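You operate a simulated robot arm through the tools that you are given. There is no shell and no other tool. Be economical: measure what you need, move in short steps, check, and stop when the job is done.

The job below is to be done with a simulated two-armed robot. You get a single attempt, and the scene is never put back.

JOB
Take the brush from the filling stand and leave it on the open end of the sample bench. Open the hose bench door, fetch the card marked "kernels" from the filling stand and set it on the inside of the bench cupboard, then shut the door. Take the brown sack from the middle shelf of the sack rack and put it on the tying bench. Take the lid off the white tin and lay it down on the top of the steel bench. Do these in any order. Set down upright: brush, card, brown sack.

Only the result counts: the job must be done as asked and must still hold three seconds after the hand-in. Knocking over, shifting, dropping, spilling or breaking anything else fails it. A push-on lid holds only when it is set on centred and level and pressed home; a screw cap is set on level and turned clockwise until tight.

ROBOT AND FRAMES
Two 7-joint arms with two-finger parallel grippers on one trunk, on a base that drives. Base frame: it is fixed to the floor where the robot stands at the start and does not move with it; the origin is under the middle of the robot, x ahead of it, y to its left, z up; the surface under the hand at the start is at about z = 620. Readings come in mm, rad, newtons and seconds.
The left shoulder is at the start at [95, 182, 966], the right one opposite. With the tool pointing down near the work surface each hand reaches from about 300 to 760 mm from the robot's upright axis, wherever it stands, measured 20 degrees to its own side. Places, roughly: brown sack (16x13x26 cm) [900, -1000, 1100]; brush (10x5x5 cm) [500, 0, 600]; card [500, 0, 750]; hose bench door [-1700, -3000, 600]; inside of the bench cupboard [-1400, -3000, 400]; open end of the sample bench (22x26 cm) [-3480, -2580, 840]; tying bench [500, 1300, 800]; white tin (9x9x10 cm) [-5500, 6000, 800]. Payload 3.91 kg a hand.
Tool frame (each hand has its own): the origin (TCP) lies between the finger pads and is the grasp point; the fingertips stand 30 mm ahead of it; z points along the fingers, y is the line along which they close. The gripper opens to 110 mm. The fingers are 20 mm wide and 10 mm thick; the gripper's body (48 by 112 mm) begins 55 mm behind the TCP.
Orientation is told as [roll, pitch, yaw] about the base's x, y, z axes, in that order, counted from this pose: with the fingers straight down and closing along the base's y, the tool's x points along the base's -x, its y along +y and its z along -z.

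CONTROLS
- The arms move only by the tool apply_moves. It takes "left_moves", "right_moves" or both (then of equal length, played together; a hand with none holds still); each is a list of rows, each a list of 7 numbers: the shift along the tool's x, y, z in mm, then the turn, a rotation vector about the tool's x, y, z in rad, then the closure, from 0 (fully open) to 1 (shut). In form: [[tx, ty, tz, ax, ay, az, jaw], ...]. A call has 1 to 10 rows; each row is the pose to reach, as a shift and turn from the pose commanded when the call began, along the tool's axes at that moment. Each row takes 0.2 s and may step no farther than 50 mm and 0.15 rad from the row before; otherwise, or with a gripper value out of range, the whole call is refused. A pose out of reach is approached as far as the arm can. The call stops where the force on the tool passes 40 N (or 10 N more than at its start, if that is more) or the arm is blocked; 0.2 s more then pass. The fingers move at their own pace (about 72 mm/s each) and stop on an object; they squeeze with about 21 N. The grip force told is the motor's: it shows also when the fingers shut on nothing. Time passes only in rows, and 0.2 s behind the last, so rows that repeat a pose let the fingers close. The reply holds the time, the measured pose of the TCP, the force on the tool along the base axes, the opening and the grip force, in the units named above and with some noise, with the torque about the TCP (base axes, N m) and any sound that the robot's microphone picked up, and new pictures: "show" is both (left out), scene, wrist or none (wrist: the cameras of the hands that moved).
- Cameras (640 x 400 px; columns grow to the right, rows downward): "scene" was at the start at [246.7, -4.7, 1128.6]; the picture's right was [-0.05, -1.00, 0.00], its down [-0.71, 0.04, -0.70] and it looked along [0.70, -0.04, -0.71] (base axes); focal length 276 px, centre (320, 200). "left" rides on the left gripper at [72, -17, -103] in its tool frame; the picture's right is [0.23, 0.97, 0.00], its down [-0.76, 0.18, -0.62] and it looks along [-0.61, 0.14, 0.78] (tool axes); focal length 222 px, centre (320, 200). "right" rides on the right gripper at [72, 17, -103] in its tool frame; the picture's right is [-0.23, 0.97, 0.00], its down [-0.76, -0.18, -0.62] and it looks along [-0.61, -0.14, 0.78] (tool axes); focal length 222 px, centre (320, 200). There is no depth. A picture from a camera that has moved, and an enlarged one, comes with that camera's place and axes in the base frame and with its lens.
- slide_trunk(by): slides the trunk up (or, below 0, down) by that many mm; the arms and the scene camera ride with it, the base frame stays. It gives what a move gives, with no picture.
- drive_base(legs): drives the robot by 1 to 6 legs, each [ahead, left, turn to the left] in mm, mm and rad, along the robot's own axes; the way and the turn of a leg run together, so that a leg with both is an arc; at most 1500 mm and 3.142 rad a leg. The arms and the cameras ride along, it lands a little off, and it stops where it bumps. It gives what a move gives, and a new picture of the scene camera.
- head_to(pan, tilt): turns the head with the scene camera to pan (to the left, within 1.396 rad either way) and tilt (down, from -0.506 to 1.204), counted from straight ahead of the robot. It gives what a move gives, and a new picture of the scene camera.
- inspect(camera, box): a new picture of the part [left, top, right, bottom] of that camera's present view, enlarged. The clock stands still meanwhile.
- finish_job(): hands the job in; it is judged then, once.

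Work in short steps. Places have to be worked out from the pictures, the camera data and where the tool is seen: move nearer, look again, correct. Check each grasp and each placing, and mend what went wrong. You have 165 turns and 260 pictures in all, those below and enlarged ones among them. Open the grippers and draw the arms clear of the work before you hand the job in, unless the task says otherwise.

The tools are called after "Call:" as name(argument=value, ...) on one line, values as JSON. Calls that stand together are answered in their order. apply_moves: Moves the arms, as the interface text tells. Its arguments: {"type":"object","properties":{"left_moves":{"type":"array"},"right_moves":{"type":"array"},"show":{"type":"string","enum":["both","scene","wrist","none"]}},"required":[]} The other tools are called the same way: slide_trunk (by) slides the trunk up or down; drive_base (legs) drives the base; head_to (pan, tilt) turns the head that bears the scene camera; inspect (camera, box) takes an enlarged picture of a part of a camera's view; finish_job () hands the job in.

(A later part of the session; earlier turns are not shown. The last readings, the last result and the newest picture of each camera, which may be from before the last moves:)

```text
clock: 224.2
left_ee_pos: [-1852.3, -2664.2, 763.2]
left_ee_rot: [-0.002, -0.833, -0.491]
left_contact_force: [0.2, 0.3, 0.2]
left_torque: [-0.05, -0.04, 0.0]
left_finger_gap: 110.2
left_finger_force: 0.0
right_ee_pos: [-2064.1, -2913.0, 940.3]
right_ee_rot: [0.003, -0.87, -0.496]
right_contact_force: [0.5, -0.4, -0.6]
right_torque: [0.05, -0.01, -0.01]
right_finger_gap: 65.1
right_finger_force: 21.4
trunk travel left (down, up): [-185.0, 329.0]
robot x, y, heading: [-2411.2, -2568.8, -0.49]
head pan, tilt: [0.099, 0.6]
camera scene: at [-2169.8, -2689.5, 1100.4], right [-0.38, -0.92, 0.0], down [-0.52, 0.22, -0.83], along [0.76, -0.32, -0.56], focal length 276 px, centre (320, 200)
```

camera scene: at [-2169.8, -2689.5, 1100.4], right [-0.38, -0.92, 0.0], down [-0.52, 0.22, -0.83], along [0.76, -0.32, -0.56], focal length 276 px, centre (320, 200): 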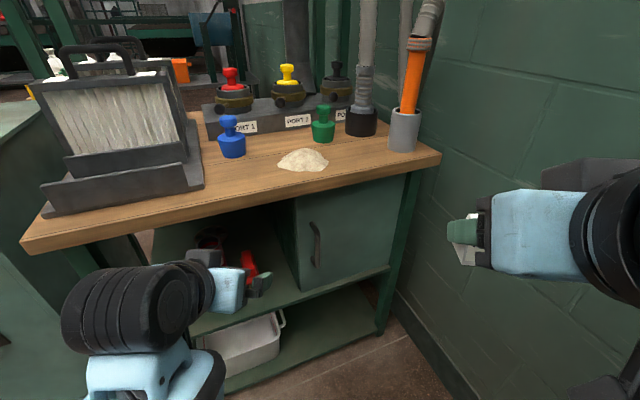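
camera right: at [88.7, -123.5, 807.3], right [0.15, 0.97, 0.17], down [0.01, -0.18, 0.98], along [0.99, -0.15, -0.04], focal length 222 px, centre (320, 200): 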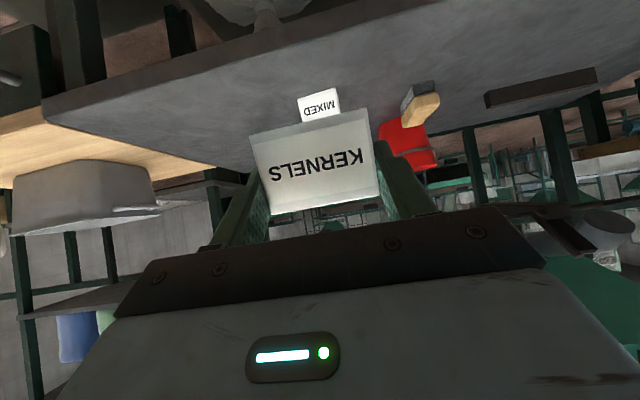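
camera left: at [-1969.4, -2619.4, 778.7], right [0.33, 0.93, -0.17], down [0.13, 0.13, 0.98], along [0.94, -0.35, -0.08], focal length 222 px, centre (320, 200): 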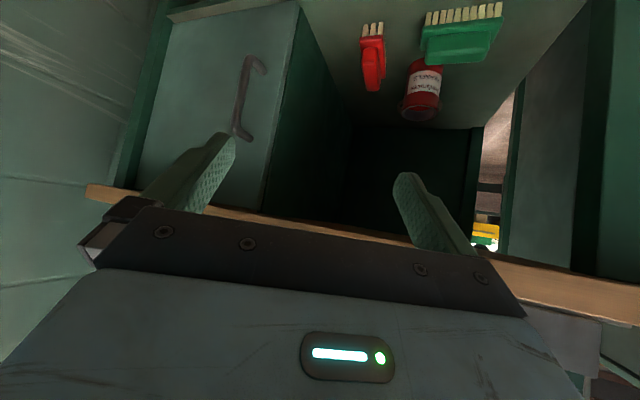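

Two views put the handle bar at about [-1704, -2875, 613]. I drive 60 mm closer, then bring the left hand, yawed toward +x and half open, to a pre-grasp 80 mm off it.

Call:
drive_base(legs=[[60, 0, 0]])

Call:
apply_moves(left_moves=[[-2, -28, 30, -0.082, 0, -0.075, 0.2], [-3, -57, 60, -0.165, 0, -0.15, 0.55], [-5, -86, 90, -0.247, 0, -0.225, 0.55], [-6, -114, 120, -0.33, 0, -0.3, 0.55], [-8, -142, 151, -0.33, 0, -0.3, 0.55]])

```text
clock: 225.2
left_ee_pos: [-1800.2, -2691.4, 762.3]
left_ee_rot: [-0.003, -0.831, -0.492]
left_contact_force: [-0.5, 0.0, 0.4]
left_torque: [-0.06, 0.01, 0.0]
left_finger_gap: 110.3
left_finger_force: 0.1
right_ee_pos: [-2010.9, -2941.5, 937.8]
right_ee_rot: [0.002, -0.869, -0.5]
right_contact_force: [0.4, -0.2, -0.3]
right_torque: [0.0, 0.0, 0.02]
right_finger_gap: 65.0
right_finger_force: 20.9
trunk travel left (down, up): [-185.0, 329.0]
robot x, y, heading: [-2361.4, -2595.9, -0.493]
head pan, tilt: [0.099, 0.6]
camera scene: at [-2117.1, -2717.9, 1100.2], right [-0.38, -0.92, 0.0], down [-0.52, 0.22, -0.82], along [0.76, -0.32, -0.57], focal length 276 px, centre (320, 200)
```

scene: 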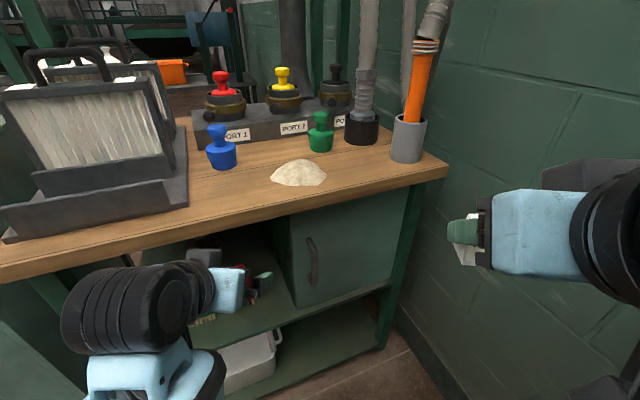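

```text
clock: 226.6
left_ee_pos: [-1746.6, -2849.3, 652.7]
left_ee_rot: [0.08, -0.854, -0.083]
left_contact_force: [-5.5, -0.8, 0.8]
left_torque: [-0.05, 0.04, -0.14]
left_finger_gap: 50.2
left_finger_force: 0.8
right_ee_pos: [-2011.6, -2941.2, 940.0]
right_ee_rot: [0.002, -0.873, -0.498]
right_contact_force: [-1.1, -0.1, 0.0]
right_torque: [0.01, 0.01, -0.02]
right_finger_gap: 64.6
right_finger_force: 21.2
trunk travel left (down, up): [-185.0, 329.0]
robot x, y, heading: [-2356.0, -2598.7, -0.491]
head pan, tilt: [0.099, 0.6]
stopped in row 5 (left hand): the arm was blocked; the commanded pose is now the measured one
camera scene: at [-2118.4, -2717.7, 1100.5], right [-0.38, -0.92, 0.0], down [-0.52, 0.22, -0.83], along [0.76, -0.32, -0.56], focal length 276 px, centre (320, 200)
camera left: at [-1872.2, -2864.7, 664.3], right [-0.13, 0.98, -0.12], down [0.03, 0.13, 0.99], along [0.99, 0.12, -0.05], focal length 222 px, centre (320, 200)
```

scene: 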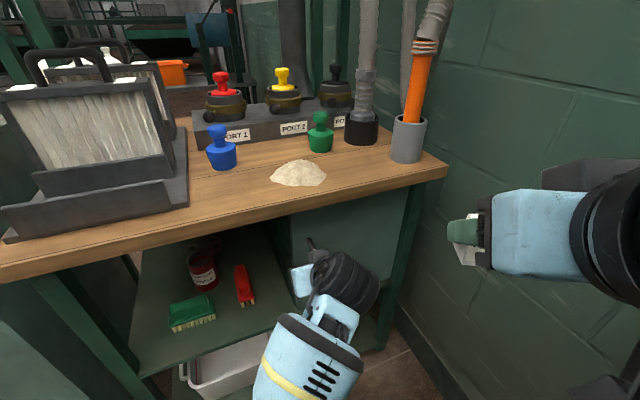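
left: 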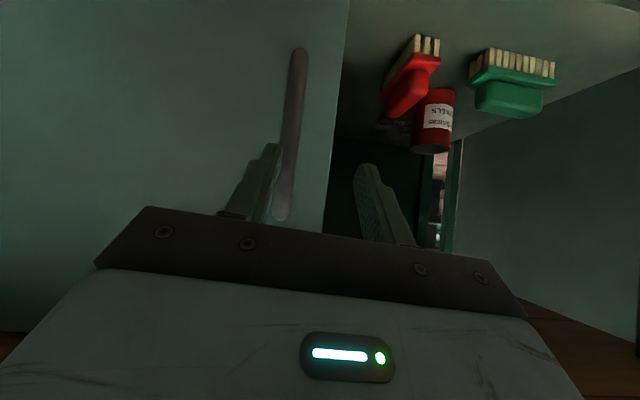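

The bar lies between the fingers, close to the right one. I open wider, shift right and advance 45 mm.

Call:
apply_moves(left_moves=[[0, 0, -5, 0, 0, 0, 0.1], [0, -8, 0, 0, 0, 0, 0.1], [0, -15, 15, 0, 0, 0, 0.1], [0, -18, 30, 0, 0, 0, 0.1], [0, -18, 45, 0, 0, 0, 0.1]], show="wrist")

```text
clock: 227.8
left_ee_pos: [-1702.8, -2848.8, 613.4]
left_ee_rot: [0.131, -0.86, -0.105]
left_contact_force: [1.2, 0.0, -0.3]
left_torque: [0.06, -0.02, 0.02]
left_finger_gap: 98.8
left_finger_force: 0.1
right_ee_pos: [-2012.0, -2942.0, 939.5]
right_ee_rot: [0.002, -0.871, -0.499]
right_contact_force: [0.0, 0.3, 0.4]
right_torque: [-0.01, -0.01, 0.03]
right_finger_gap: 64.7
right_finger_force: 20.9
trunk travel left (down, up): [-185.0, 329.0]
robot x, y, heading: [-2355.8, -2596.3, -0.488]
head pan, tilt: [0.099, 0.6]
camera left: at [-1827.9, -2866.6, 622.8], right [-0.14, 0.99, -0.09], down [0.02, 0.09, 1.0], along [0.99, 0.14, -0.03], focal length 222 px, centre (320, 200)
```

left: 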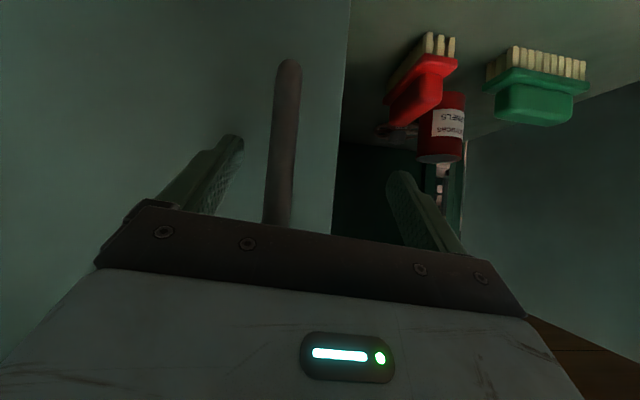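

The bar is inside but off-centre. I shift the base 22 mm toward -y, then close on the handle.

Call:
drive_base(legs=[[10, -19, 0]])

Call:
apply_moves(left_moves=[[0, 0, 0, 0, 0, 0, 0.5], [0, 0, 0, 0, 0, 0, 1], [0, 0, 0, 0, 0, 0, 1], [0, 0, 0, 0, 0, 0, 1], [0, 0, 0, 0, 0, 0, 1]], show="wrist")

```text
clock: 228.6
left_ee_pos: [-1701.7, -2870.5, 615.6]
left_ee_rot: [0.125, -0.861, -0.095]
left_contact_force: [-5.6, 1.0, -0.5]
left_torque: [0.06, 0.15, -0.25]
left_finger_gap: 98.3
left_finger_force: 0.2
right_ee_pos: [-2011.7, -2963.0, 939.9]
right_ee_rot: [0.003, -0.87, -0.498]
right_contact_force: [-0.5, 0.2, -1.4]
right_torque: [0.0, 0.01, -0.03]
right_finger_gap: 64.7
right_finger_force: 21.4
trunk travel left (down, up): [-185.0, 329.0]
robot x, y, heading: [-2355.1, -2618.9, -0.488]
head pan, tilt: [0.099, 0.6]
camera scene: at [-2118.1, -2739.2, 1100.4], right [-0.38, -0.92, 0.0], down [-0.52, 0.22, -0.83], along [0.76, -0.32, -0.56], focal length 276 px, centre (320, 200)
```

scene: 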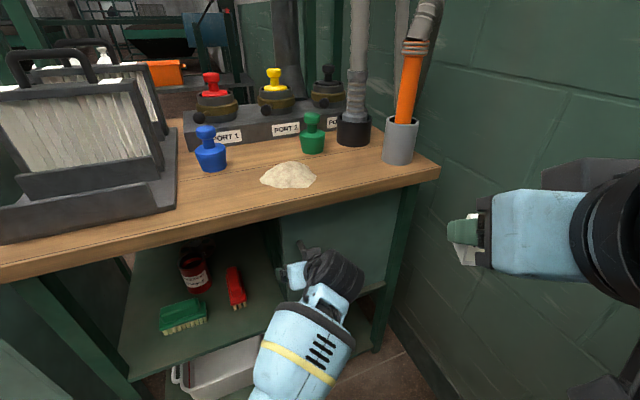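

```text
clock: 229.8
left_ee_pos: [-1701.5, -2871.6, 616.7]
left_ee_rot: [0.124, -0.864, -0.096]
left_contact_force: [-19.1, -16.7, 1.9]
left_torque: [-1.17, -0.14, 0.31]
left_finger_gap: 15.4
left_finger_force: 45.1
right_ee_pos: [-2012.9, -2964.2, 938.9]
right_ee_rot: [0.005, -0.869, -0.499]
right_contact_force: [-0.5, -0.2, -0.5]
right_torque: [0.01, 0.02, 0.02]
right_finger_gap: 65.0
right_finger_force: 20.7
trunk travel left (down, up): [-185.0, 329.0]
robot x, y, heading: [-2360.4, -2620.0, -0.493]
head pan, tilt: [0.099, 0.6]
camera left: at [-1826.3, -2888.9, 625.8], right [-0.14, 0.98, -0.09], down [0.02, 0.1, 0.99], along [0.99, 0.14, -0.03], focal length 222 px, centre (320, 200)
```

left: 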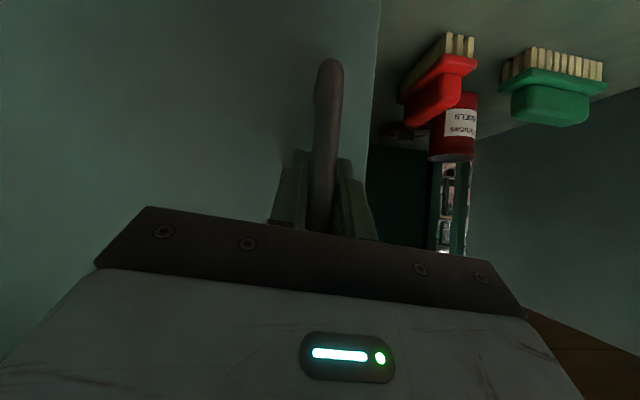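

Handle gripped. I pull the door open along its arc, a first ~0.5 rad.

Call:
apply_moves(left_moves=[[16, -5, -20, 0, 0, 0, 1], [32, -11, -40, 0, 0, 0, 1], [47, -21, -58, 0, 0, 0, 1], [62, -33, -77, 0, 0, 0, 1], [75, -47, -94, 0, 0, 0, 1]])

```text
clock: 230.1
left_ee_pos: [-1701.2, -2871.6, 615.7]
left_ee_rot: [0.117, -0.865, -0.094]
left_contact_force: [-13.2, -9.2, -2.0]
left_torque: [-1.26, 0.04, 0.25]
left_finger_gap: 15.4
left_finger_force: 45.5
right_ee_pos: [-2013.0, -2963.5, 940.0]
right_ee_rot: [0.006, -0.871, -0.501]
right_contact_force: [0.3, 0.8, 0.4]
right_torque: [-0.01, -0.05, -0.02]
right_finger_gap: 65.1
right_finger_force: 21.0
trunk travel left (down, up): [-185.0, 329.0]
robot x, y, heading: [-2358.5, -2620.8, -0.498]
head pan, tilt: [0.099, 0.6]
stopped in row 1 (left hand): the force on the tool passed its limit at 52 N (the readings are from after the stop); the commanded pose is now the measured one
camera scene: at [-2119.1, -2740.1, 1100.5], right [-0.39, -0.92, 0.0], down [-0.52, 0.22, -0.83], along [0.76, -0.32, -0.56], focal length 276 px, centre (320, 200)
camera left: at [-1826.4, -2888.8, 626.0], right [-0.14, 0.98, -0.1], down [0.02, 0.1, 0.99], along [0.99, 0.14, -0.03], focal length 222 px, centre (320, 200)
```

scene: 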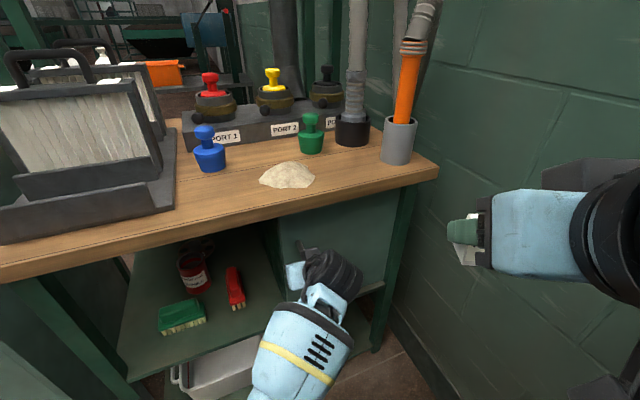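
left: 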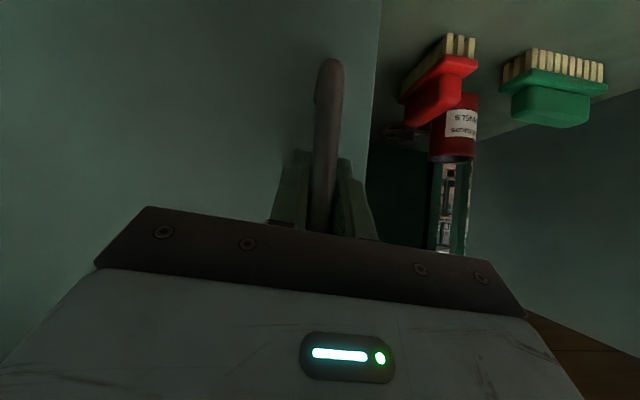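

A stiff start (catch?). I try again with small 4-mm steps straight along -x.

Call:
apply_moves(left_moves=[[3, 0, -3, 0, 0, 0, 1], [5, 0, -6, 0, 0, 0, 1], [8, -1, -10, 0, 0, 0, 1], [11, -2, -13, 0, 0, 0, 1], [14, -3, -17, 0, 0, 0, 1], [18, -4, -22, 0, 0, 0, 1], [22, -6, -27, 0, 0, 0, 1]], show="none")

```text
clock: 230.6
left_ee_pos: [-1701.1, -2872.6, 616.4]
left_ee_rot: [0.114, -0.863, -0.089]
left_contact_force: [-12.3, -12.9, -4.0]
left_torque: [-1.31, -0.05, 0.15]
left_finger_gap: 15.5
left_finger_force: 45.2
right_ee_pos: [-2014.3, -2965.5, 939.6]
right_ee_rot: [0.005, -0.871, -0.504]
right_contact_force: [0.5, -0.3, -1.2]
right_torque: [0.01, 0.04, -0.01]
right_finger_gap: 64.9
right_finger_force: 21.2
trunk travel left (down, up): [-185.0, 329.0]
robot x, y, heading: [-2357.5, -2618.9, -0.5]
head pan, tilt: [0.099, 0.6]
stopped in row 2 (left hand): the force on the tool passed its limit at 43 N (the readings are from after the stop); the commanded pose is now the measured one
```

Residual forces suggest fingertips press the door face and the bar is off-centre. I open, retreat ~10 mm, and regrip.

Call:
apply_moves(left_moves=[[0, 0, 0, 0, 0, 0, 0.6], [0, 0, -12, 0, 0, 0, 0.6], [0, 0, -12, 0, 0, 0, 0.6]], show="wrist")

```text
clock: 231.4
left_ee_pos: [-1700.8, -2862.1, 626.0]
left_ee_rot: [0.132, -0.875, -0.09]
left_contact_force: [-17.5, -1.3, -5.9]
left_torque: [0.0, 0.41, -0.44]
left_finger_gap: 45.1
left_finger_force: 0.5
right_ee_pos: [-2014.2, -2964.4, 940.0]
right_ee_rot: [0.003, -0.87, -0.502]
right_contact_force: [-0.1, 0.7, -0.1]
right_torque: [-0.01, -0.01, -0.02]
right_finger_gap: 64.7
right_finger_force: 21.1
trunk travel left (down, up): [-185.0, 329.0]
robot x, y, heading: [-2358.0, -2618.8, -0.501]
head pan, tilt: [0.099, 0.6]
camera left: at [-1826.6, -2881.4, 634.1], right [-0.16, 0.98, -0.09], down [0.0, 0.09, 1.0], along [0.99, 0.16, -0.02], focal length 222 px, centre (320, 200)
```

left: 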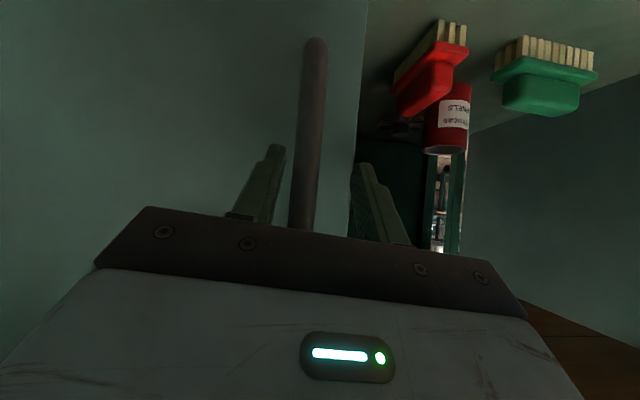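

The left arm works at its limits here. Better: open the door with the right hand, setting the card down meanwhile on the bench top. I open the left hand and back off along -x with the base.

Call:
apply_moves(left_moves=[[0, 0, 0, 0, 0, 0, 0.2], [0, 0, 0, 0, 0, 0, 0.0], [0, 0, 0, 0, 0, 0, 0.0]], show="none")

Call:
drive_base(legs=[[-150, -80, 0]])

```text
clock: 232.2
left_ee_pos: [-1701.6, -2862.4, 624.3]
left_ee_rot: [0.138, -0.875, -0.097]
left_contact_force: [0.1, -0.3, -0.2]
left_torque: [-0.01, 0.0, 0.0]
left_finger_gap: 110.1
left_finger_force: 0.1
right_ee_pos: [-2014.7, -2965.4, 940.1]
right_ee_rot: [0.004, -0.871, -0.502]
right_contact_force: [-0.6, -0.4, -1.0]
right_torque: [-0.02, 0.01, 0.03]
right_finger_gap: 64.8
right_finger_force: 20.5
trunk travel left (down, up): [-185.0, 329.0]
robot x, y, heading: [-2356.8, -2619.5, -0.502]
head pan, tilt: [0.099, 0.6]
```

```text
clock: 233.7
left_ee_pos: [-1873.8, -2859.2, 622.2]
left_ee_rot: [0.139, -0.872, -0.096]
left_contact_force: [-0.4, 0.4, -0.5]
left_torque: [0.01, 0.03, 0.0]
left_finger_gap: 109.9
left_finger_force: 0.0
right_ee_pos: [-2183.8, -2964.2, 939.3]
right_ee_rot: [0.004, -0.872, -0.501]
right_contact_force: [0.1, -0.6, 1.0]
right_torque: [0.01, -0.01, -0.03]
right_finger_gap: 65.1
right_finger_force: 20.9
trunk travel left (down, up): [-185.0, 329.0]
robot x, y, heading: [-2528.2, -2616.6, -0.498]
head pan, tilt: [0.099, 0.6]
camera scene: at [-2289.0, -2739.7, 1100.5], right [-0.39, -0.92, 0.0], down [-0.52, 0.22, -0.83], along [0.76, -0.32, -0.56], focal length 276 px, centre (320, 200)
```

scene: 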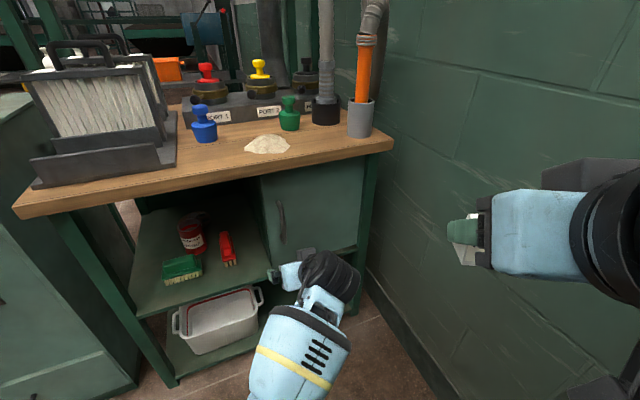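

I turn back to heading 0 and bring the left arm back into a relaxed pose.

Call:
drive_base(legs=[[0, 0, 0.5]])

Call:
apply_moves(left_moves=[[-12, 23, -29, 0.089, 0, 0.051, 0], [-24, 46, -58, 0.178, 0, 0.103, 0], [-36, 69, -87, 0.267, 0, 0.154, 0], [-47, 92, -116, 0.356, 0, 0.206, 0], [-59, 114, -145, 0.445, 0, 0.257, 0]], show="none")

Call:
head_to(pan=-0.2, tilt=0.55)

```text
clock: 235.5
left_ee_pos: [-1836.2, -2515.9, 622.7]
left_ee_rot: [0.142, -0.871, 0.399]
left_contact_force: [-0.3, -0.7, 0.1]
left_torque: [0.01, 0.0, -0.02]
left_finger_gap: 109.8
left_finger_force: 0.1
right_ee_pos: [-2061.1, -2756.6, 939.6]
right_ee_rot: [0.003, -0.871, -0.004]
right_contact_force: [0.2, 0.3, -1.3]
right_torque: [0.0, 0.01, -0.01]
right_finger_gap: 64.9
right_finger_force: 21.2
trunk travel left (down, up): [-185.0, 329.0]
robot x, y, heading: [-2526.1, -2613.9, 0.004]
head pan, tilt: [0.099, 0.6]
camera scene: at [-2260.2, -2609.6, 1100.4], right [0.1, -0.99, 0.0], down [-0.56, -0.06, -0.83], along [0.82, 0.08, -0.56], focal length 276 px, centre (320, 200)
```

scene: 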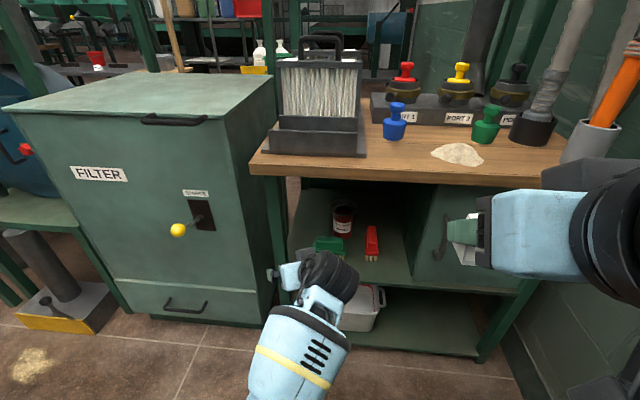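

```text
clock: 236.7
left_ee_pos: [-1951.2, -2446.6, 763.0]
left_ee_rot: [0.09, -0.848, -0.048]
left_contact_force: [0.0, 0.3, 0.7]
left_torque: [-0.03, 0.02, 0.01]
left_finger_gap: 109.8
left_finger_force: 0.0
right_ee_pos: [-2061.6, -2757.1, 939.4]
right_ee_rot: [0.004, -0.871, -0.005]
right_contact_force: [-0.2, -0.4, -0.6]
right_torque: [0.02, 0.01, 0.03]
right_finger_gap: 64.7
right_finger_force: 20.7
trunk travel left (down, up): [-185.0, 329.0]
robot x, y, heading: [-2532.2, -2618.9, 0.002]
head pan, tilt: [0.099, 0.6]
```

```text
clock: 237.5
left_ee_pos: [-1947.8, -2442.7, 765.5]
left_ee_rot: [0.082, -0.852, -0.035]
left_contact_force: [0.5, 0.6, 0.7]
left_torque: [0.0, -0.01, 0.02]
left_finger_gap: 110.0
left_finger_force: 0.0
right_ee_pos: [-2061.1, -2756.2, 939.8]
right_ee_rot: [0.002, -0.87, -0.003]
right_contact_force: [-0.7, -0.1, -0.8]
right_torque: [-0.02, -0.01, -0.01]
right_finger_gap: 64.8
right_finger_force: 21.2
trunk travel left (down, up): [-185.0, 329.0]
robot x, y, heading: [-2528.9, -2620.0, 0.003]
head pan, tilt: [-0.201, 0.55]
camera scene: at [-2260.1, -2636.3, 1104.9], right [-0.2, -0.98, 0.0], down [-0.51, 0.1, -0.85], along [0.84, -0.17, -0.52], focal length 276 px, centre (320, 200)
```

scene: 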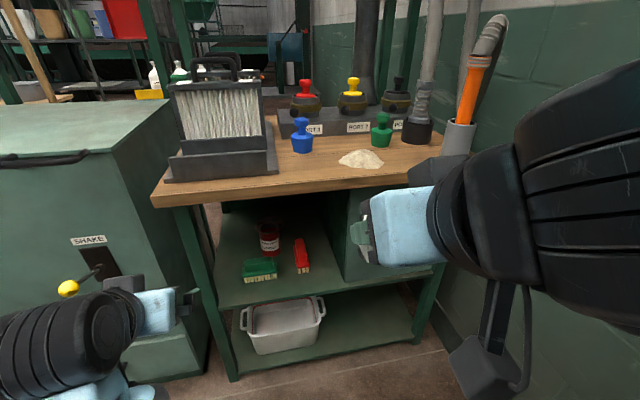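

Triangulation shows the bench top at z≈840 with its front edge at x≈-1767, overhanging the door — that's what blocked the tilted hand. I retract the left hand up/back and drive 130 mm closer to set the card down temporarily on the bench top.

Call:
apply_moves(left_moves=[[-24, 0, -40, 0.03, 0, 0, 0], [-48, 0, -80, 0.06, 0, 0, 0], [-73, 0, -122, 0.08, 0, 0, 0]], show="none")

Call:
drive_base(legs=[[130, 0, 0]])

Call:
apply_moves(right_moves=[[-23, 4, 38, 0, 0, 0, 1], [-45, 9, 75, 0, 0, 0, 1], [-68, 13, 112, 0, 0, 0, 1], [-90, 18, 150, 0, 0, 0, 1], [-112, 22, 187, 0, 0, 0, 1]])

```text
clock: 238.3
left_ee_pos: [-1955.2, -2458.8, 859.3]
left_ee_rot: [-0.032, -0.851, -0.012]
left_contact_force: [0.1, -0.5, -0.6]
left_torque: [-0.02, 0.01, 0.01]
left_finger_gap: 110.2
left_finger_force: 0.2
left hand out of reach, approached as far as the arm can: row 2, 3
right_ee_pos: [-2061.0, -2756.6, 939.2]
right_ee_rot: [0.004, -0.871, -0.005]
right_contact_force: [0.4, -0.7, -0.4]
right_torque: [-0.01, -0.01, 0.02]
right_finger_gap: 65.0
right_finger_force: 21.6
trunk travel left (down, up): [-185.0, 329.0]
robot x, y, heading: [-2525.1, -2620.0, 0.006]
head pan, tilt: [-0.201, 0.55]
```

```text
clock: 239.6
left_ee_pos: [-1825.8, -2458.0, 862.7]
left_ee_rot: [-0.041, -0.859, -0.002]
left_contact_force: [0.4, 0.7, 0.6]
left_torque: [0.05, 0.0, 0.01]
left_finger_gap: 110.3
left_finger_force: 0.0
right_ee_pos: [-1931.7, -2756.2, 939.5]
right_ee_rot: [0.004, -0.87, -0.003]
right_contact_force: [-0.1, -0.2, 0.0]
right_torque: [-0.01, 0.03, -0.02]
right_finger_gap: 64.8
right_finger_force: 21.4
trunk travel left (down, up): [-185.0, 329.0]
robot x, y, heading: [-2397.3, -2622.4, 0.002]
head pan, tilt: [-0.201, 0.55]
camera scene: at [-2130.7, -2636.2, 1104.7], right [-0.2, -0.98, 0.0], down [-0.51, 0.1, -0.85], along [0.84, -0.17, -0.52], focal length 276 px, centre (320, 200)
```

scene: 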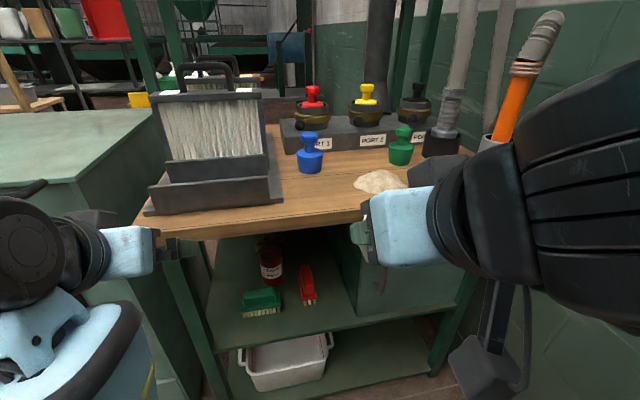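

```text
clock: 240.8
left_ee_pos: [-1825.6, -2455.9, 864.3]
left_ee_rot: [-0.036, -0.86, -0.005]
left_contact_force: [-0.1, -0.1, -1.1]
left_torque: [-0.02, -0.02, -0.01]
left_finger_gap: 110.1
left_finger_force: 0.1
right_ee_pos: [-1715.3, -2733.1, 903.4]
right_ee_rot: [0.004, -0.871, -0.004]
right_contact_force: [-0.3, -0.1, 0.0]
right_torque: [0.01, -0.03, -0.01]
right_finger_gap: 64.9
right_finger_force: 21.4
trunk travel left (down, up): [-185.0, 329.0]
robot x, y, heading: [-2400.0, -2617.6, 0.004]
head pan, tilt: [-0.201, 0.55]
camera scene: at [-2131.1, -2636.0, 1104.8], right [-0.2, -0.98, 0.0], down [-0.51, 0.1, -0.85], along [0.84, -0.17, -0.52], focal length 276 px, centre (320, 200)
camera right: at [-1840.5, -2716.7, 913.9], right [0.15, 0.97, 0.18], down [0.01, -0.18, 0.98], along [0.99, -0.14, -0.04], focal length 222 px, centre (320, 200)
```

scene: 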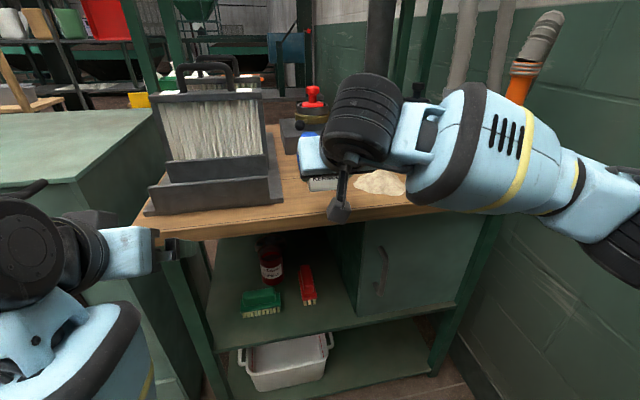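
right: 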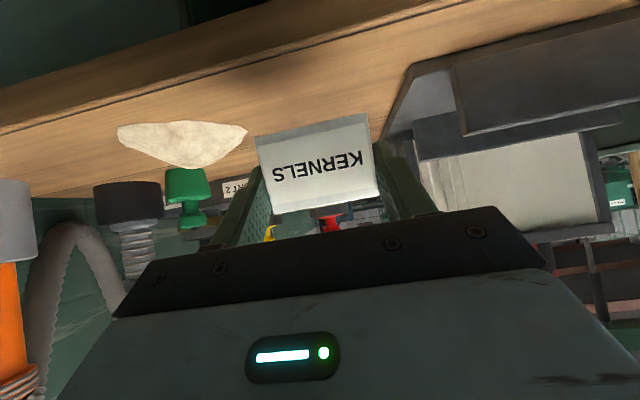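

Card is over a free spot. I lower it gently to the bench top.

Call:
apply_moves(right_moves=[[9, 0, 8, 0, 0, 0, 1], [15, 0, 13, 0, 0, 0, 1], [18, 0, 15, 0, 0, 0, 1], [20, 0, 17, 0, 0, 0, 1], [21, 0, 18, 0, 0, 0, 1]], show="wrist")

```text
clock: 241.9
left_ee_pos: [-1826.2, -2455.9, 862.2]
left_ee_rot: [-0.036, -0.858, -0.004]
left_contact_force: [0.4, -0.1, -0.8]
left_torque: [-0.01, 0.01, -0.02]
left_finger_gap: 110.1
left_finger_force: 0.0
right_ee_pos: [-1717.6, -2732.8, 877.5]
right_ee_rot: [0.004, -0.873, -0.003]
right_contact_force: [-0.1, -1.0, -0.4]
right_torque: [0.0, -0.01, 0.0]
right_finger_gap: 64.8
right_finger_force: 21.1
trunk travel left (down, up): [-185.0, 329.0]
robot x, y, heading: [-2397.6, -2613.5, 0.0]
head pan, tilt: [-0.201, 0.55]
camera right: at [-1842.0, -2717.1, 887.8], right [0.15, 0.97, 0.18], down [0.01, -0.18, 0.98], along [0.99, -0.14, -0.04], focal length 222 px, centre (320, 200)
```

right: 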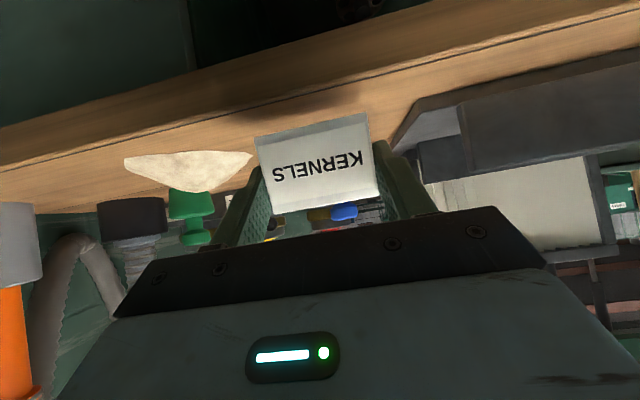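

No contact yet; I go on down in small steps.

Call:
apply_moves(right_moves=[[2.3, 0, 2, 0, 0, 0, 1], [4.6, 0, 4, 0, 0, 0, 1], [6.1, 0, 5.2, 0, 0, 0, 1], [7.6, 0, 6.5, 0, 0, 0, 1], [9.2, 0, 7.7, 0, 0, 0, 1], [10.7, 0, 9, 0, 0, 0, 1]], show="wrist")

```text
clock: 243.3
left_ee_pos: [-1826.4, -2456.7, 864.1]
left_ee_rot: [-0.035, -0.86, -0.004]
left_contact_force: [-0.1, -0.4, 0.2]
left_torque: [-0.02, 0.01, 0.0]
left_finger_gap: 109.9
left_finger_force: 0.0
right_ee_pos: [-1717.1, -2734.7, 864.3]
right_ee_rot: [0.002, -0.871, -0.004]
right_contact_force: [0.0, 0.9, -0.8]
right_torque: [0.0, 0.01, -0.01]
right_finger_gap: 64.7
right_finger_force: 20.3
trunk travel left (down, up): [-185.0, 329.0]
robot x, y, heading: [-2397.4, -2619.5, 0.005]
head pan, tilt: [-0.201, 0.55]
camera right: at [-1842.4, -2717.0, 874.4], right [0.15, 0.97, 0.18], down [0.01, -0.18, 0.98], along [0.99, -0.14, -0.04], focal length 222 px, centre (320, 200)
```

right: 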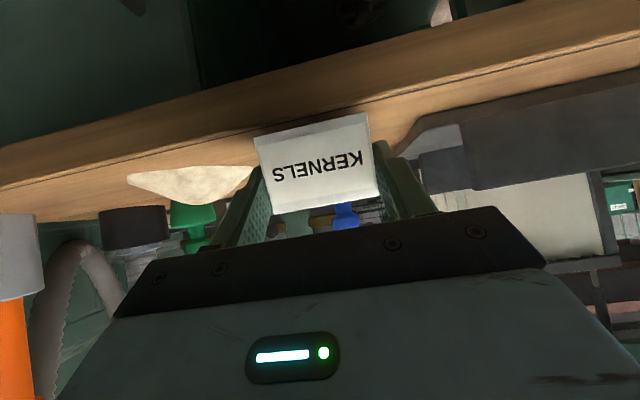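

Still free. Another 10 mm down in small steps.

Call:
apply_moves(right_moves=[[1.5, 0, 1.3, 0, 0, 0, 1], [3, 0, 2.6, 0, 0, 0, 1], [4.6, 0, 3.9, 0, 0, 0, 1], [6.1, 0, 5.2, 0, 0, 0, 1], [7.6, 0, 6.5, 0, 0, 0, 1]], show="none")

```text
clock: 244.6
left_ee_pos: [-1826.5, -2457.1, 863.6]
left_ee_rot: [-0.034, -0.861, -0.005]
left_contact_force: [0.2, -0.2, -0.8]
left_torque: [-0.03, -0.02, -0.03]
left_finger_gap: 110.1
left_finger_force: 0.1
right_ee_pos: [-1717.8, -2734.1, 855.3]
right_ee_rot: [0.006, -0.877, -0.004]
right_contact_force: [1.3, 0.9, 8.6]
right_torque: [-0.11, -0.08, -0.02]
right_finger_gap: 65.1
right_finger_force: 21.1
trunk travel left (down, up): [-185.0, 329.0]
robot x, y, heading: [-2397.4, -2617.9, 0.002]
head pan, tilt: [-0.201, 0.55]
```

Contact: the top is at z≈820. The card may be close to the front edge, so I lift 4 mm, move 25 mm inward and set it down again.

Call:
apply_moves(right_moves=[[-4, 0, -3.4, 0, 0, 0, 1], [-20, 0, 15.6, 0, 0, 0, 1], [-18, 0, 17.5, 0, 0, 0, 1], [-16, 0, 19, 0, 0, 0, 1], [-16, 0, 19, 0, 0, 0, 1], [-16, 0, 19, 0, 0, 0, 0.23], [-16, 0, 19, 0, 0, 0, 0.23]], show="wrist")

```text
clock: 246.2
left_ee_pos: [-1826.2, -2456.1, 863.4]
left_ee_rot: [-0.035, -0.858, -0.004]
left_contact_force: [0.2, -0.4, -0.3]
left_torque: [-0.02, 0.01, 0.0]
left_finger_gap: 110.1
left_finger_force: 0.1
right_ee_pos: [-1691.6, -2734.7, 851.0]
right_ee_rot: [0.003, -0.869, -0.004]
right_contact_force: [0.7, 0.1, 0.8]
right_torque: [0.01, 0.0, -0.01]
right_finger_gap: 84.7
right_finger_force: 0.1
trunk travel left (down, up): [-185.0, 329.0]
robot x, y, heading: [-2402.2, -2619.7, -0.001]
head pan, tilt: [-0.201, 0.55]
camera right: at [-1817.0, -2717.8, 862.8], right [0.15, 0.97, 0.18], down [0.01, -0.18, 0.98], along [0.99, -0.14, -0.04], focal length 222 px, centre (320, 200)
```

right: 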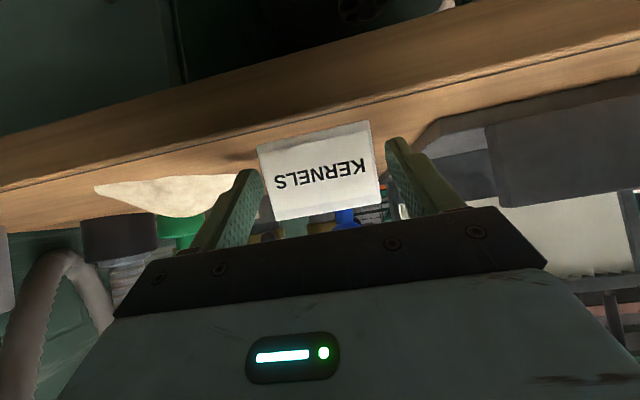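

Card stands on the bench. I back the right hand out, then bring it down in front of the door, turning it nearly horizontal (pitch ≈-1.25).

Call:
apply_moves(right_moves=[[0, 0, -40, 0, 0, 0, 0.23], [0, 0, -80, 0, 0, 0, 0.23], [0, 0, -120, 0, 0, 0, 0.23], [41, -22, -128, 0, 0, 0, 0.23], [82, -44, -135, 0, 0, 0, 0.23], [122, -65, -143, 0, 0, 0, 0.23]], show="scene")

Call:
apply_moves(right_moves=[[27, -15, 30, 0, -0.076, 0, 0.23], [53, -29, 61, 0, -0.152, 0, 0.23], [80, -44, 91, 0, -0.228, 0, 0.23], [106, -58, 122, 0, -0.304, 0, 0.23], [133, -73, 152, 0, -0.38, 0, 0.23]])

```text
clock: 247.6
left_ee_pos: [-1826.1, -2456.0, 862.0]
left_ee_rot: [-0.034, -0.861, -0.004]
left_contact_force: [-0.3, -0.6, 0.4]
left_torque: [-0.04, 0.0, 0.0]
left_finger_gap: 110.0
left_finger_force: 0.0
right_ee_pos: [-1878.7, -2800.2, 852.2]
right_ee_rot: [0.005, -0.87, -0.006]
right_contact_force: [0.1, -0.7, -0.3]
right_torque: [-0.04, -0.01, -0.02]
right_finger_gap: 84.5
right_finger_force: 0.0
trunk travel left (down, up): [-185.0, 329.0]
robot x, y, heading: [-2403.1, -2615.1, 0.0]
head pan, tilt: [-0.201, 0.55]
camera scene: at [-2131.7, -2636.5, 1105.0], right [-0.2, -0.98, 0.0], down [-0.51, 0.1, -0.85], along [0.84, -0.17, -0.52], focal length 276 px, centre (320, 200)
```

scene: 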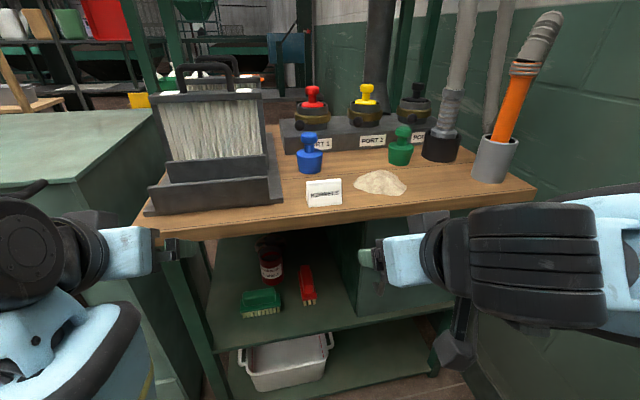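

```text
clock: 248.8
left_ee_pos: [-1825.5, -2456.5, 863.4]
left_ee_rot: [-0.035, -0.859, -0.003]
left_contact_force: [0.0, -0.2, -0.1]
left_torque: [0.0, -0.02, 0.01]
left_finger_gap: 110.2
left_finger_force: 0.0
right_ee_pos: [-1863.7, -2830.3, 762.0]
right_ee_rot: [0.004, -1.042, -0.006]
right_contact_force: [-0.7, 0.6, 0.3]
right_torque: [0.02, -0.02, 0.05]
right_finger_gap: 84.8
right_finger_force: 0.1
right hand out of reach, approached as far as the arm can: row 3, 4, 5
trunk travel left (down, up): [-185.0, 329.0]
robot x, y, heading: [-2399.7, -2619.8, -0.001]
head pan, tilt: [-0.201, 0.55]
camera scene: at [-2131.5, -2636.2, 1104.9], right [-0.2, -0.98, 0.0], down [-0.51, 0.1, -0.85], along [0.84, -0.17, -0.52], focal length 276 px, centre (320, 200)
camera right: at [-1990.0, -2813.5, 751.0], right [0.12, 0.97, 0.2], down [-0.15, -0.18, 0.97], along [0.98, -0.14, 0.13], focal length 222 px, centre (320, 200)
```

scene: 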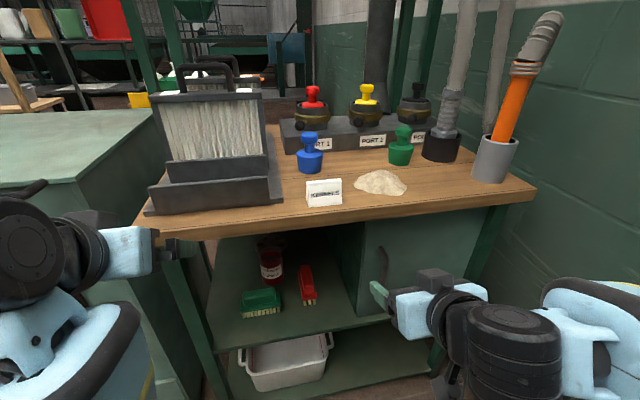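
right: 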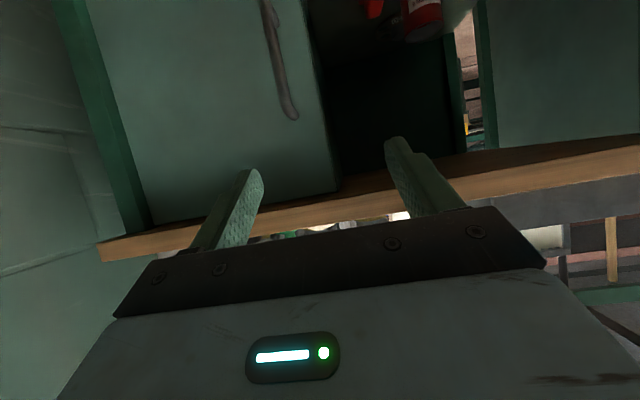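

The target is low for the trunk; I lower the trunk 150 mm and then re-aim the hand.

Call:
slide_trunk(by=-150)

Call:
apply_moves(right_moves=[[0, -14, 0, 0, -0.07, 0, 0.23], [0, -28, 0, 0, -0.14, 0, 0.23], [0, -42, 0, 0, -0.2, 0, 0.23]])

```text
clock: 250.5
left_ee_pos: [-1795.0, -2445.4, 652.0]
left_ee_rot: [0.0, -0.75, -0.01]
left_contact_force: [0.4, 0.0, -0.1]
left_torque: [0.01, -0.01, -0.02]
left_finger_gap: 110.0
left_finger_force: 0.0
right_ee_pos: [-1850.3, -2833.7, 575.4]
right_ee_rot: [0.004, -0.963, -0.003]
right_contact_force: [-0.1, -0.1, -0.1]
right_torque: [-0.01, 0.02, 0.01]
right_finger_gap: 84.9
right_finger_force: 0.0
trunk travel left (down, up): [-35.0, 479.0]
robot x, y, heading: [-2396.6, -2617.5, 0.001]
head pan, tilt: [-0.201, 0.55]
```

```text
clock: 251.3
left_ee_pos: [-1794.5, -2445.1, 654.1]
left_ee_rot: [-0.002, -0.753, -0.008]
left_contact_force: [-0.2, 0.4, 0.7]
left_torque: [-0.02, 0.01, 0.01]
left_finger_gap: 110.0
left_finger_force: 0.1
right_ee_pos: [-1846.1, -2837.6, 581.3]
right_ee_rot: [0.0, -0.988, 0.014]
right_contact_force: [-1.0, 0.4, -0.2]
right_torque: [0.02, 0.03, 0.01]
right_finger_gap: 84.7
right_finger_force: 0.1
right hand out of reach, approached as far as the arm can: row 1, 2, 3
trunk travel left (down, up): [-35.0, 479.0]
robot x, y, heading: [-2400.7, -2616.5, -0.005]
head pan, tilt: [-0.201, 0.55]
camera scene: at [-2073.0, -2636.0, 935.0], right [-0.2, -0.98, 0.0], down [-0.51, 0.1, -0.85], along [0.84, -0.17, -0.52], focal length 276 px, centre (320, 200)
camera right: at [-1973.2, -2822.5, 577.2], right [0.11, 0.98, 0.19], down [-0.1, -0.18, 0.98], along [0.99, -0.13, 0.08], focal length 222 px, centre (320, 200)
```

scene: 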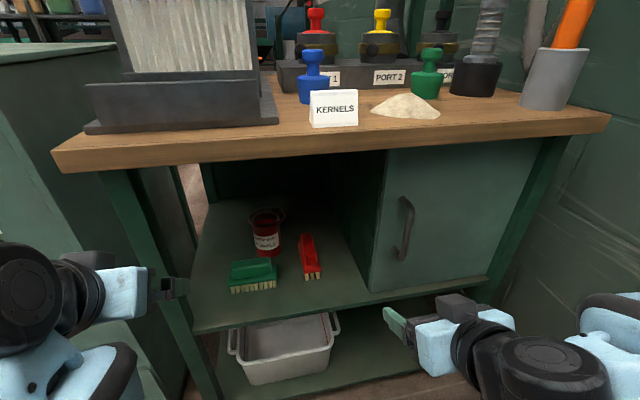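
right: 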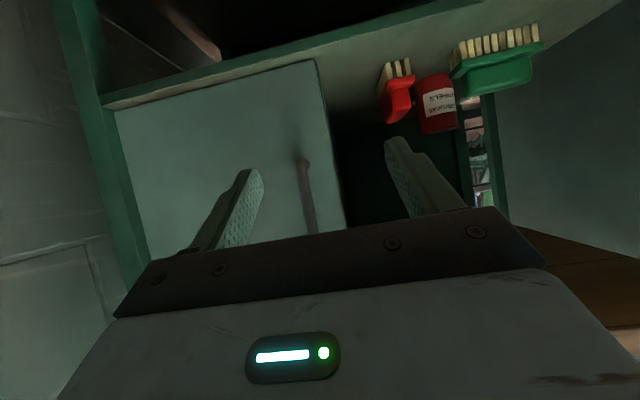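

The hand is too close to the robot for a horizontal pose; I back the base 120 mm and let the arm settle.

Call:
drive_base(legs=[[-120, 0, 0]])

Call:
apply_moves(right_moves=[[0, 0, 10, 0, 0, 0, 0.23], [0, 0, 20, 0, 0, 0, 0.23]], show="none")

```text
clock: 252.5
left_ee_pos: [-1912.6, -2443.3, 654.2]
left_ee_rot: [0.0, -0.755, -0.007]
left_contact_force: [-0.1, 0.2, 0.9]
left_torque: [-0.03, 0.0, -0.01]
left_finger_gap: 110.1
left_finger_force: 0.0
right_ee_pos: [-1965.3, -2836.8, 580.8]
right_ee_rot: [0.001, -0.988, 0.016]
right_contact_force: [0.3, 0.5, 0.3]
right_torque: [-0.04, 0.04, 0.01]
right_finger_gap: 85.1
right_finger_force: 0.1
trunk travel left (down, up): [-35.0, 479.0]
robot x, y, heading: [-2518.7, -2616.2, 0.006]
head pan, tilt: [-0.201, 0.55]
camera scene: at [-2190.9, -2635.6, 935.0], right [-0.2, -0.98, 0.0], down [-0.51, 0.1, -0.85], along [0.84, -0.17, -0.52], focal length 276 px, centre (320, 200)
```

scene: 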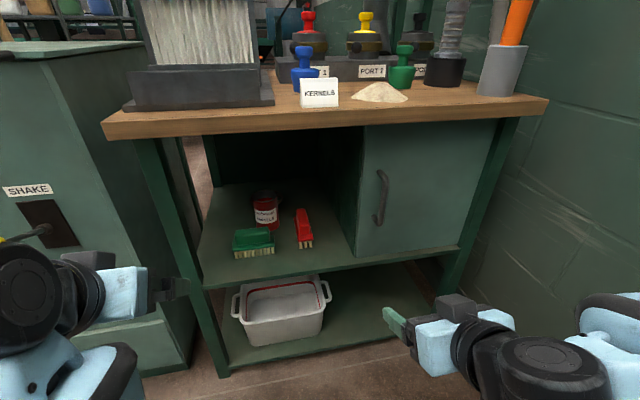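

```text
clock: 253.1
left_ee_pos: [-1912.2, -2443.2, 653.2]
left_ee_rot: [0.006, -0.754, -0.01]
left_contact_force: [0.2, -0.4, 0.1]
left_torque: [-0.03, -0.02, 0.0]
left_finger_gap: 110.0
left_finger_force: 0.1
right_ee_pos: [-1947.5, -2836.6, 570.4]
right_ee_rot: [-0.002, -0.984, 0.017]
right_contact_force: [-0.6, -0.4, -0.5]
right_torque: [0.01, -0.02, 0.02]
right_finger_gap: 84.4
right_finger_force: 0.1
trunk travel left (down, up): [-35.0, 479.0]
robot x, y, heading: [-2517.5, -2619.8, 0.007]
head pan, tilt: [-0.201, 0.55]
```

Now I extend toward the pre-grasp at [-1800, -2873, 622], pitch -1.25.

Call:
apply_moves(right_moves=[[-31, -9, 23, 0, -0.065, 0, 0.23], [-62, -18, 47, 0, -0.13, 0, 0.23], [-94, -27, 70, 0, -0.195, 0, 0.23], [-125, -36, 94, 0, -0.26, 0, 0.23]])

```text
clock: 254.3
left_ee_pos: [-1912.3, -2441.6, 651.7]
left_ee_rot: [0.007, -0.752, -0.009]
left_contact_force: [-0.5, -0.4, -1.0]
left_torque: [-0.01, -0.04, -0.01]
left_finger_gap: 110.1
left_finger_force: 0.0
right_ee_pos: [-1843.9, -2835.4, 551.0]
right_ee_rot: [-0.123, -1.078, 0.351]
right_contact_force: [0.1, -0.6, 0.7]
right_torque: [0.01, 0.02, 0.0]
right_finger_gap: 84.7
right_finger_force: 0.0
right hand out of reach, approached as far as the arm can: row 1, 2, 3, 4
trunk travel left (down, up): [-35.0, 479.0]
robot x, y, heading: [-2519.5, -2620.8, 0.001]
head pan, tilt: [-0.201, 0.55]
stopped in row 4 (right hand): the arm was blocked; the commanded pose is now the measured one
camera scene: at [-2190.6, -2635.1, 934.9], right [-0.19, -0.98, 0.0], down [-0.51, 0.1, -0.85], along [0.84, -0.17, -0.52], focal length 276 px, centre (320, 200)
camera right: at [-1968.4, -2850.6, 533.9], right [-0.13, 0.98, 0.14], down [-0.16, -0.16, 0.97], along [0.98, 0.11, 0.18], focal length 222 px, centre (320, 200)
```

scene: 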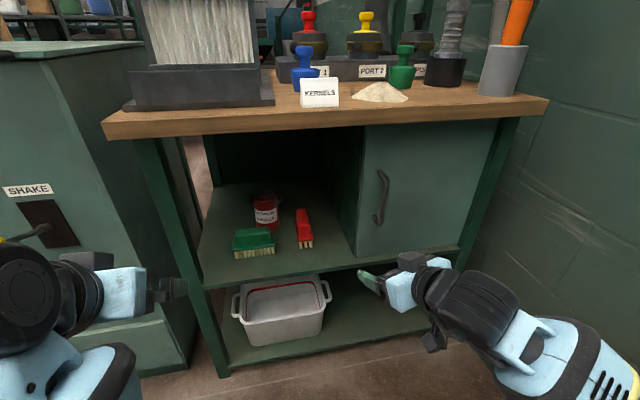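
right: 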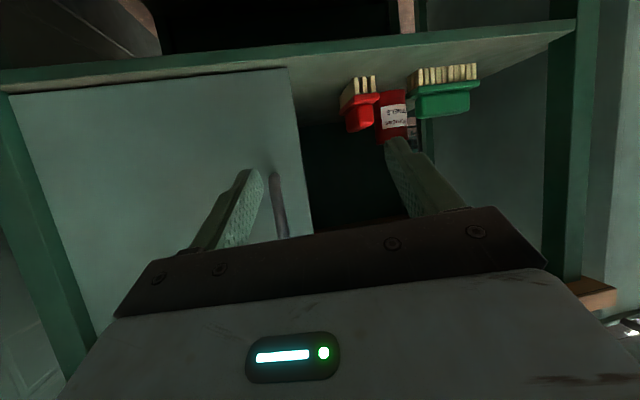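

Horizontal pose isn't feasible for this arm at this height; a ~50° tilt worked well before. I raise the trunk 150 mm again and restore the hand orientation.

Call:
slide_trunk(by=150)

Call:
apply_moves(right_moves=[[0, 0, 0, 0, 0.03, 0, 0.23]], show="none")

```text
clock: 256.1
left_ee_pos: [-1912.2, -2442.4, 802.2]
left_ee_rot: [0.008, -0.751, -0.008]
left_contact_force: [-1.3, -0.3, 0.5]
left_torque: [-0.01, 0.01, 0.02]
left_finger_gap: 110.1
left_finger_force: 0.0
right_ee_pos: [-1841.9, -2836.3, 700.6]
right_ee_rot: [-0.123, -1.08, 0.349]
right_contact_force: [0.1, -0.2, 0.0]
right_torque: [-0.02, -0.02, 0.0]
right_finger_gap: 84.7
right_finger_force: 0.1
trunk travel left (down, up): [-185.0, 329.0]
robot x, y, heading: [-2517.9, -2619.4, 0.008]
head pan, tilt: [-0.201, 0.55]
```

```text
clock: 256.5
left_ee_pos: [-1912.9, -2443.3, 802.7]
left_ee_rot: [0.005, -0.751, -0.007]
left_contact_force: [0.0, -0.6, 0.4]
left_torque: [-0.02, -0.02, 0.02]
left_finger_gap: 109.9
left_finger_force: 0.0
right_ee_pos: [-1843.2, -2837.4, 702.9]
right_ee_rot: [-0.116, -1.052, 0.345]
right_contact_force: [0.1, -0.3, 0.0]
right_torque: [0.0, 0.03, 0.0]
right_finger_gap: 84.8
right_finger_force: 0.0
trunk travel left (down, up): [-185.0, 329.0]
robot x, y, heading: [-2517.3, -2621.4, 0.0]
head pan, tilt: [-0.201, 0.55]
```

I turn the right hand straight again and bring it in front of the handle line.

Call:
apply_moves(right_moves=[[14, -11, 3, 0.061, 0.05, 0.057, 0.23], [27, -22, 6, 0.122, 0.1, 0.114, 0.23], [41, -34, 9, 0.183, 0.15, 0.171, 0.23]])

```text
clock: 257.3
left_ee_pos: [-1912.8, -2442.3, 802.6]
left_ee_rot: [0.005, -0.753, -0.008]
left_contact_force: [-0.1, -0.4, 0.3]
left_torque: [-0.01, 0.0, 0.03]
left_finger_gap: 109.9
left_finger_force: 0.0
right_ee_pos: [-1846.4, -2875.9, 663.8]
right_ee_rot: [-0.029, -0.91, 0.014]
right_contact_force: [-0.5, -0.3, -0.1]
right_torque: [0.01, -0.02, -0.02]
right_finger_gap: 84.6
right_finger_force: 0.0
trunk travel left (down, up): [-185.0, 329.0]
robot x, y, heading: [-2520.7, -2618.2, 0.006]
head pan, tilt: [-0.201, 0.55]
camera scene: at [-2249.1, -2635.6, 1104.9], right [-0.19, -0.98, 0.0], down [-0.51, 0.1, -0.85], along [0.84, -0.17, -0.52], focal length 276 px, centre (320, 200)
camera right: at [-1972.2, -2857.1, 669.3], right [0.15, 0.98, 0.16], down [-0.03, -0.16, 0.99], along [0.99, -0.15, 0.0], focal length 222 px, centre (320, 200)
```

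scene: 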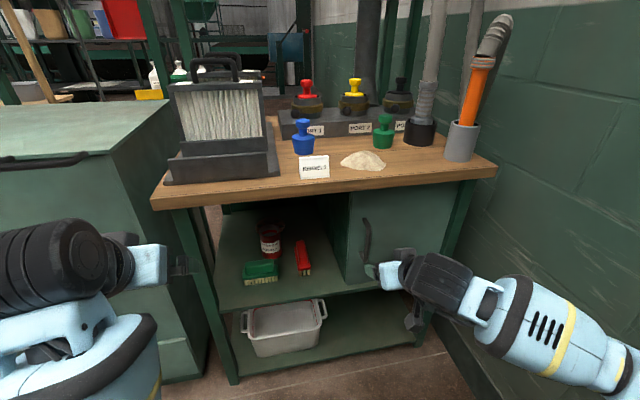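
right: 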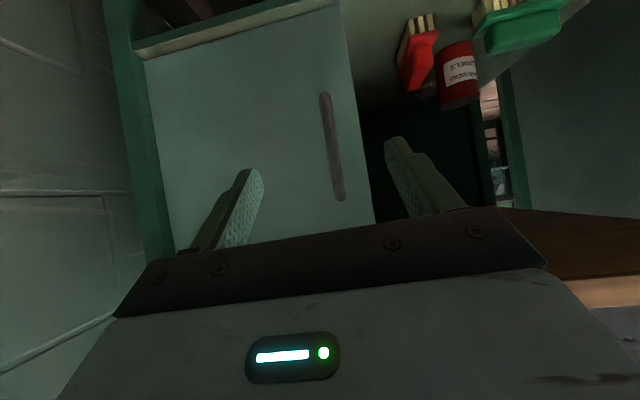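

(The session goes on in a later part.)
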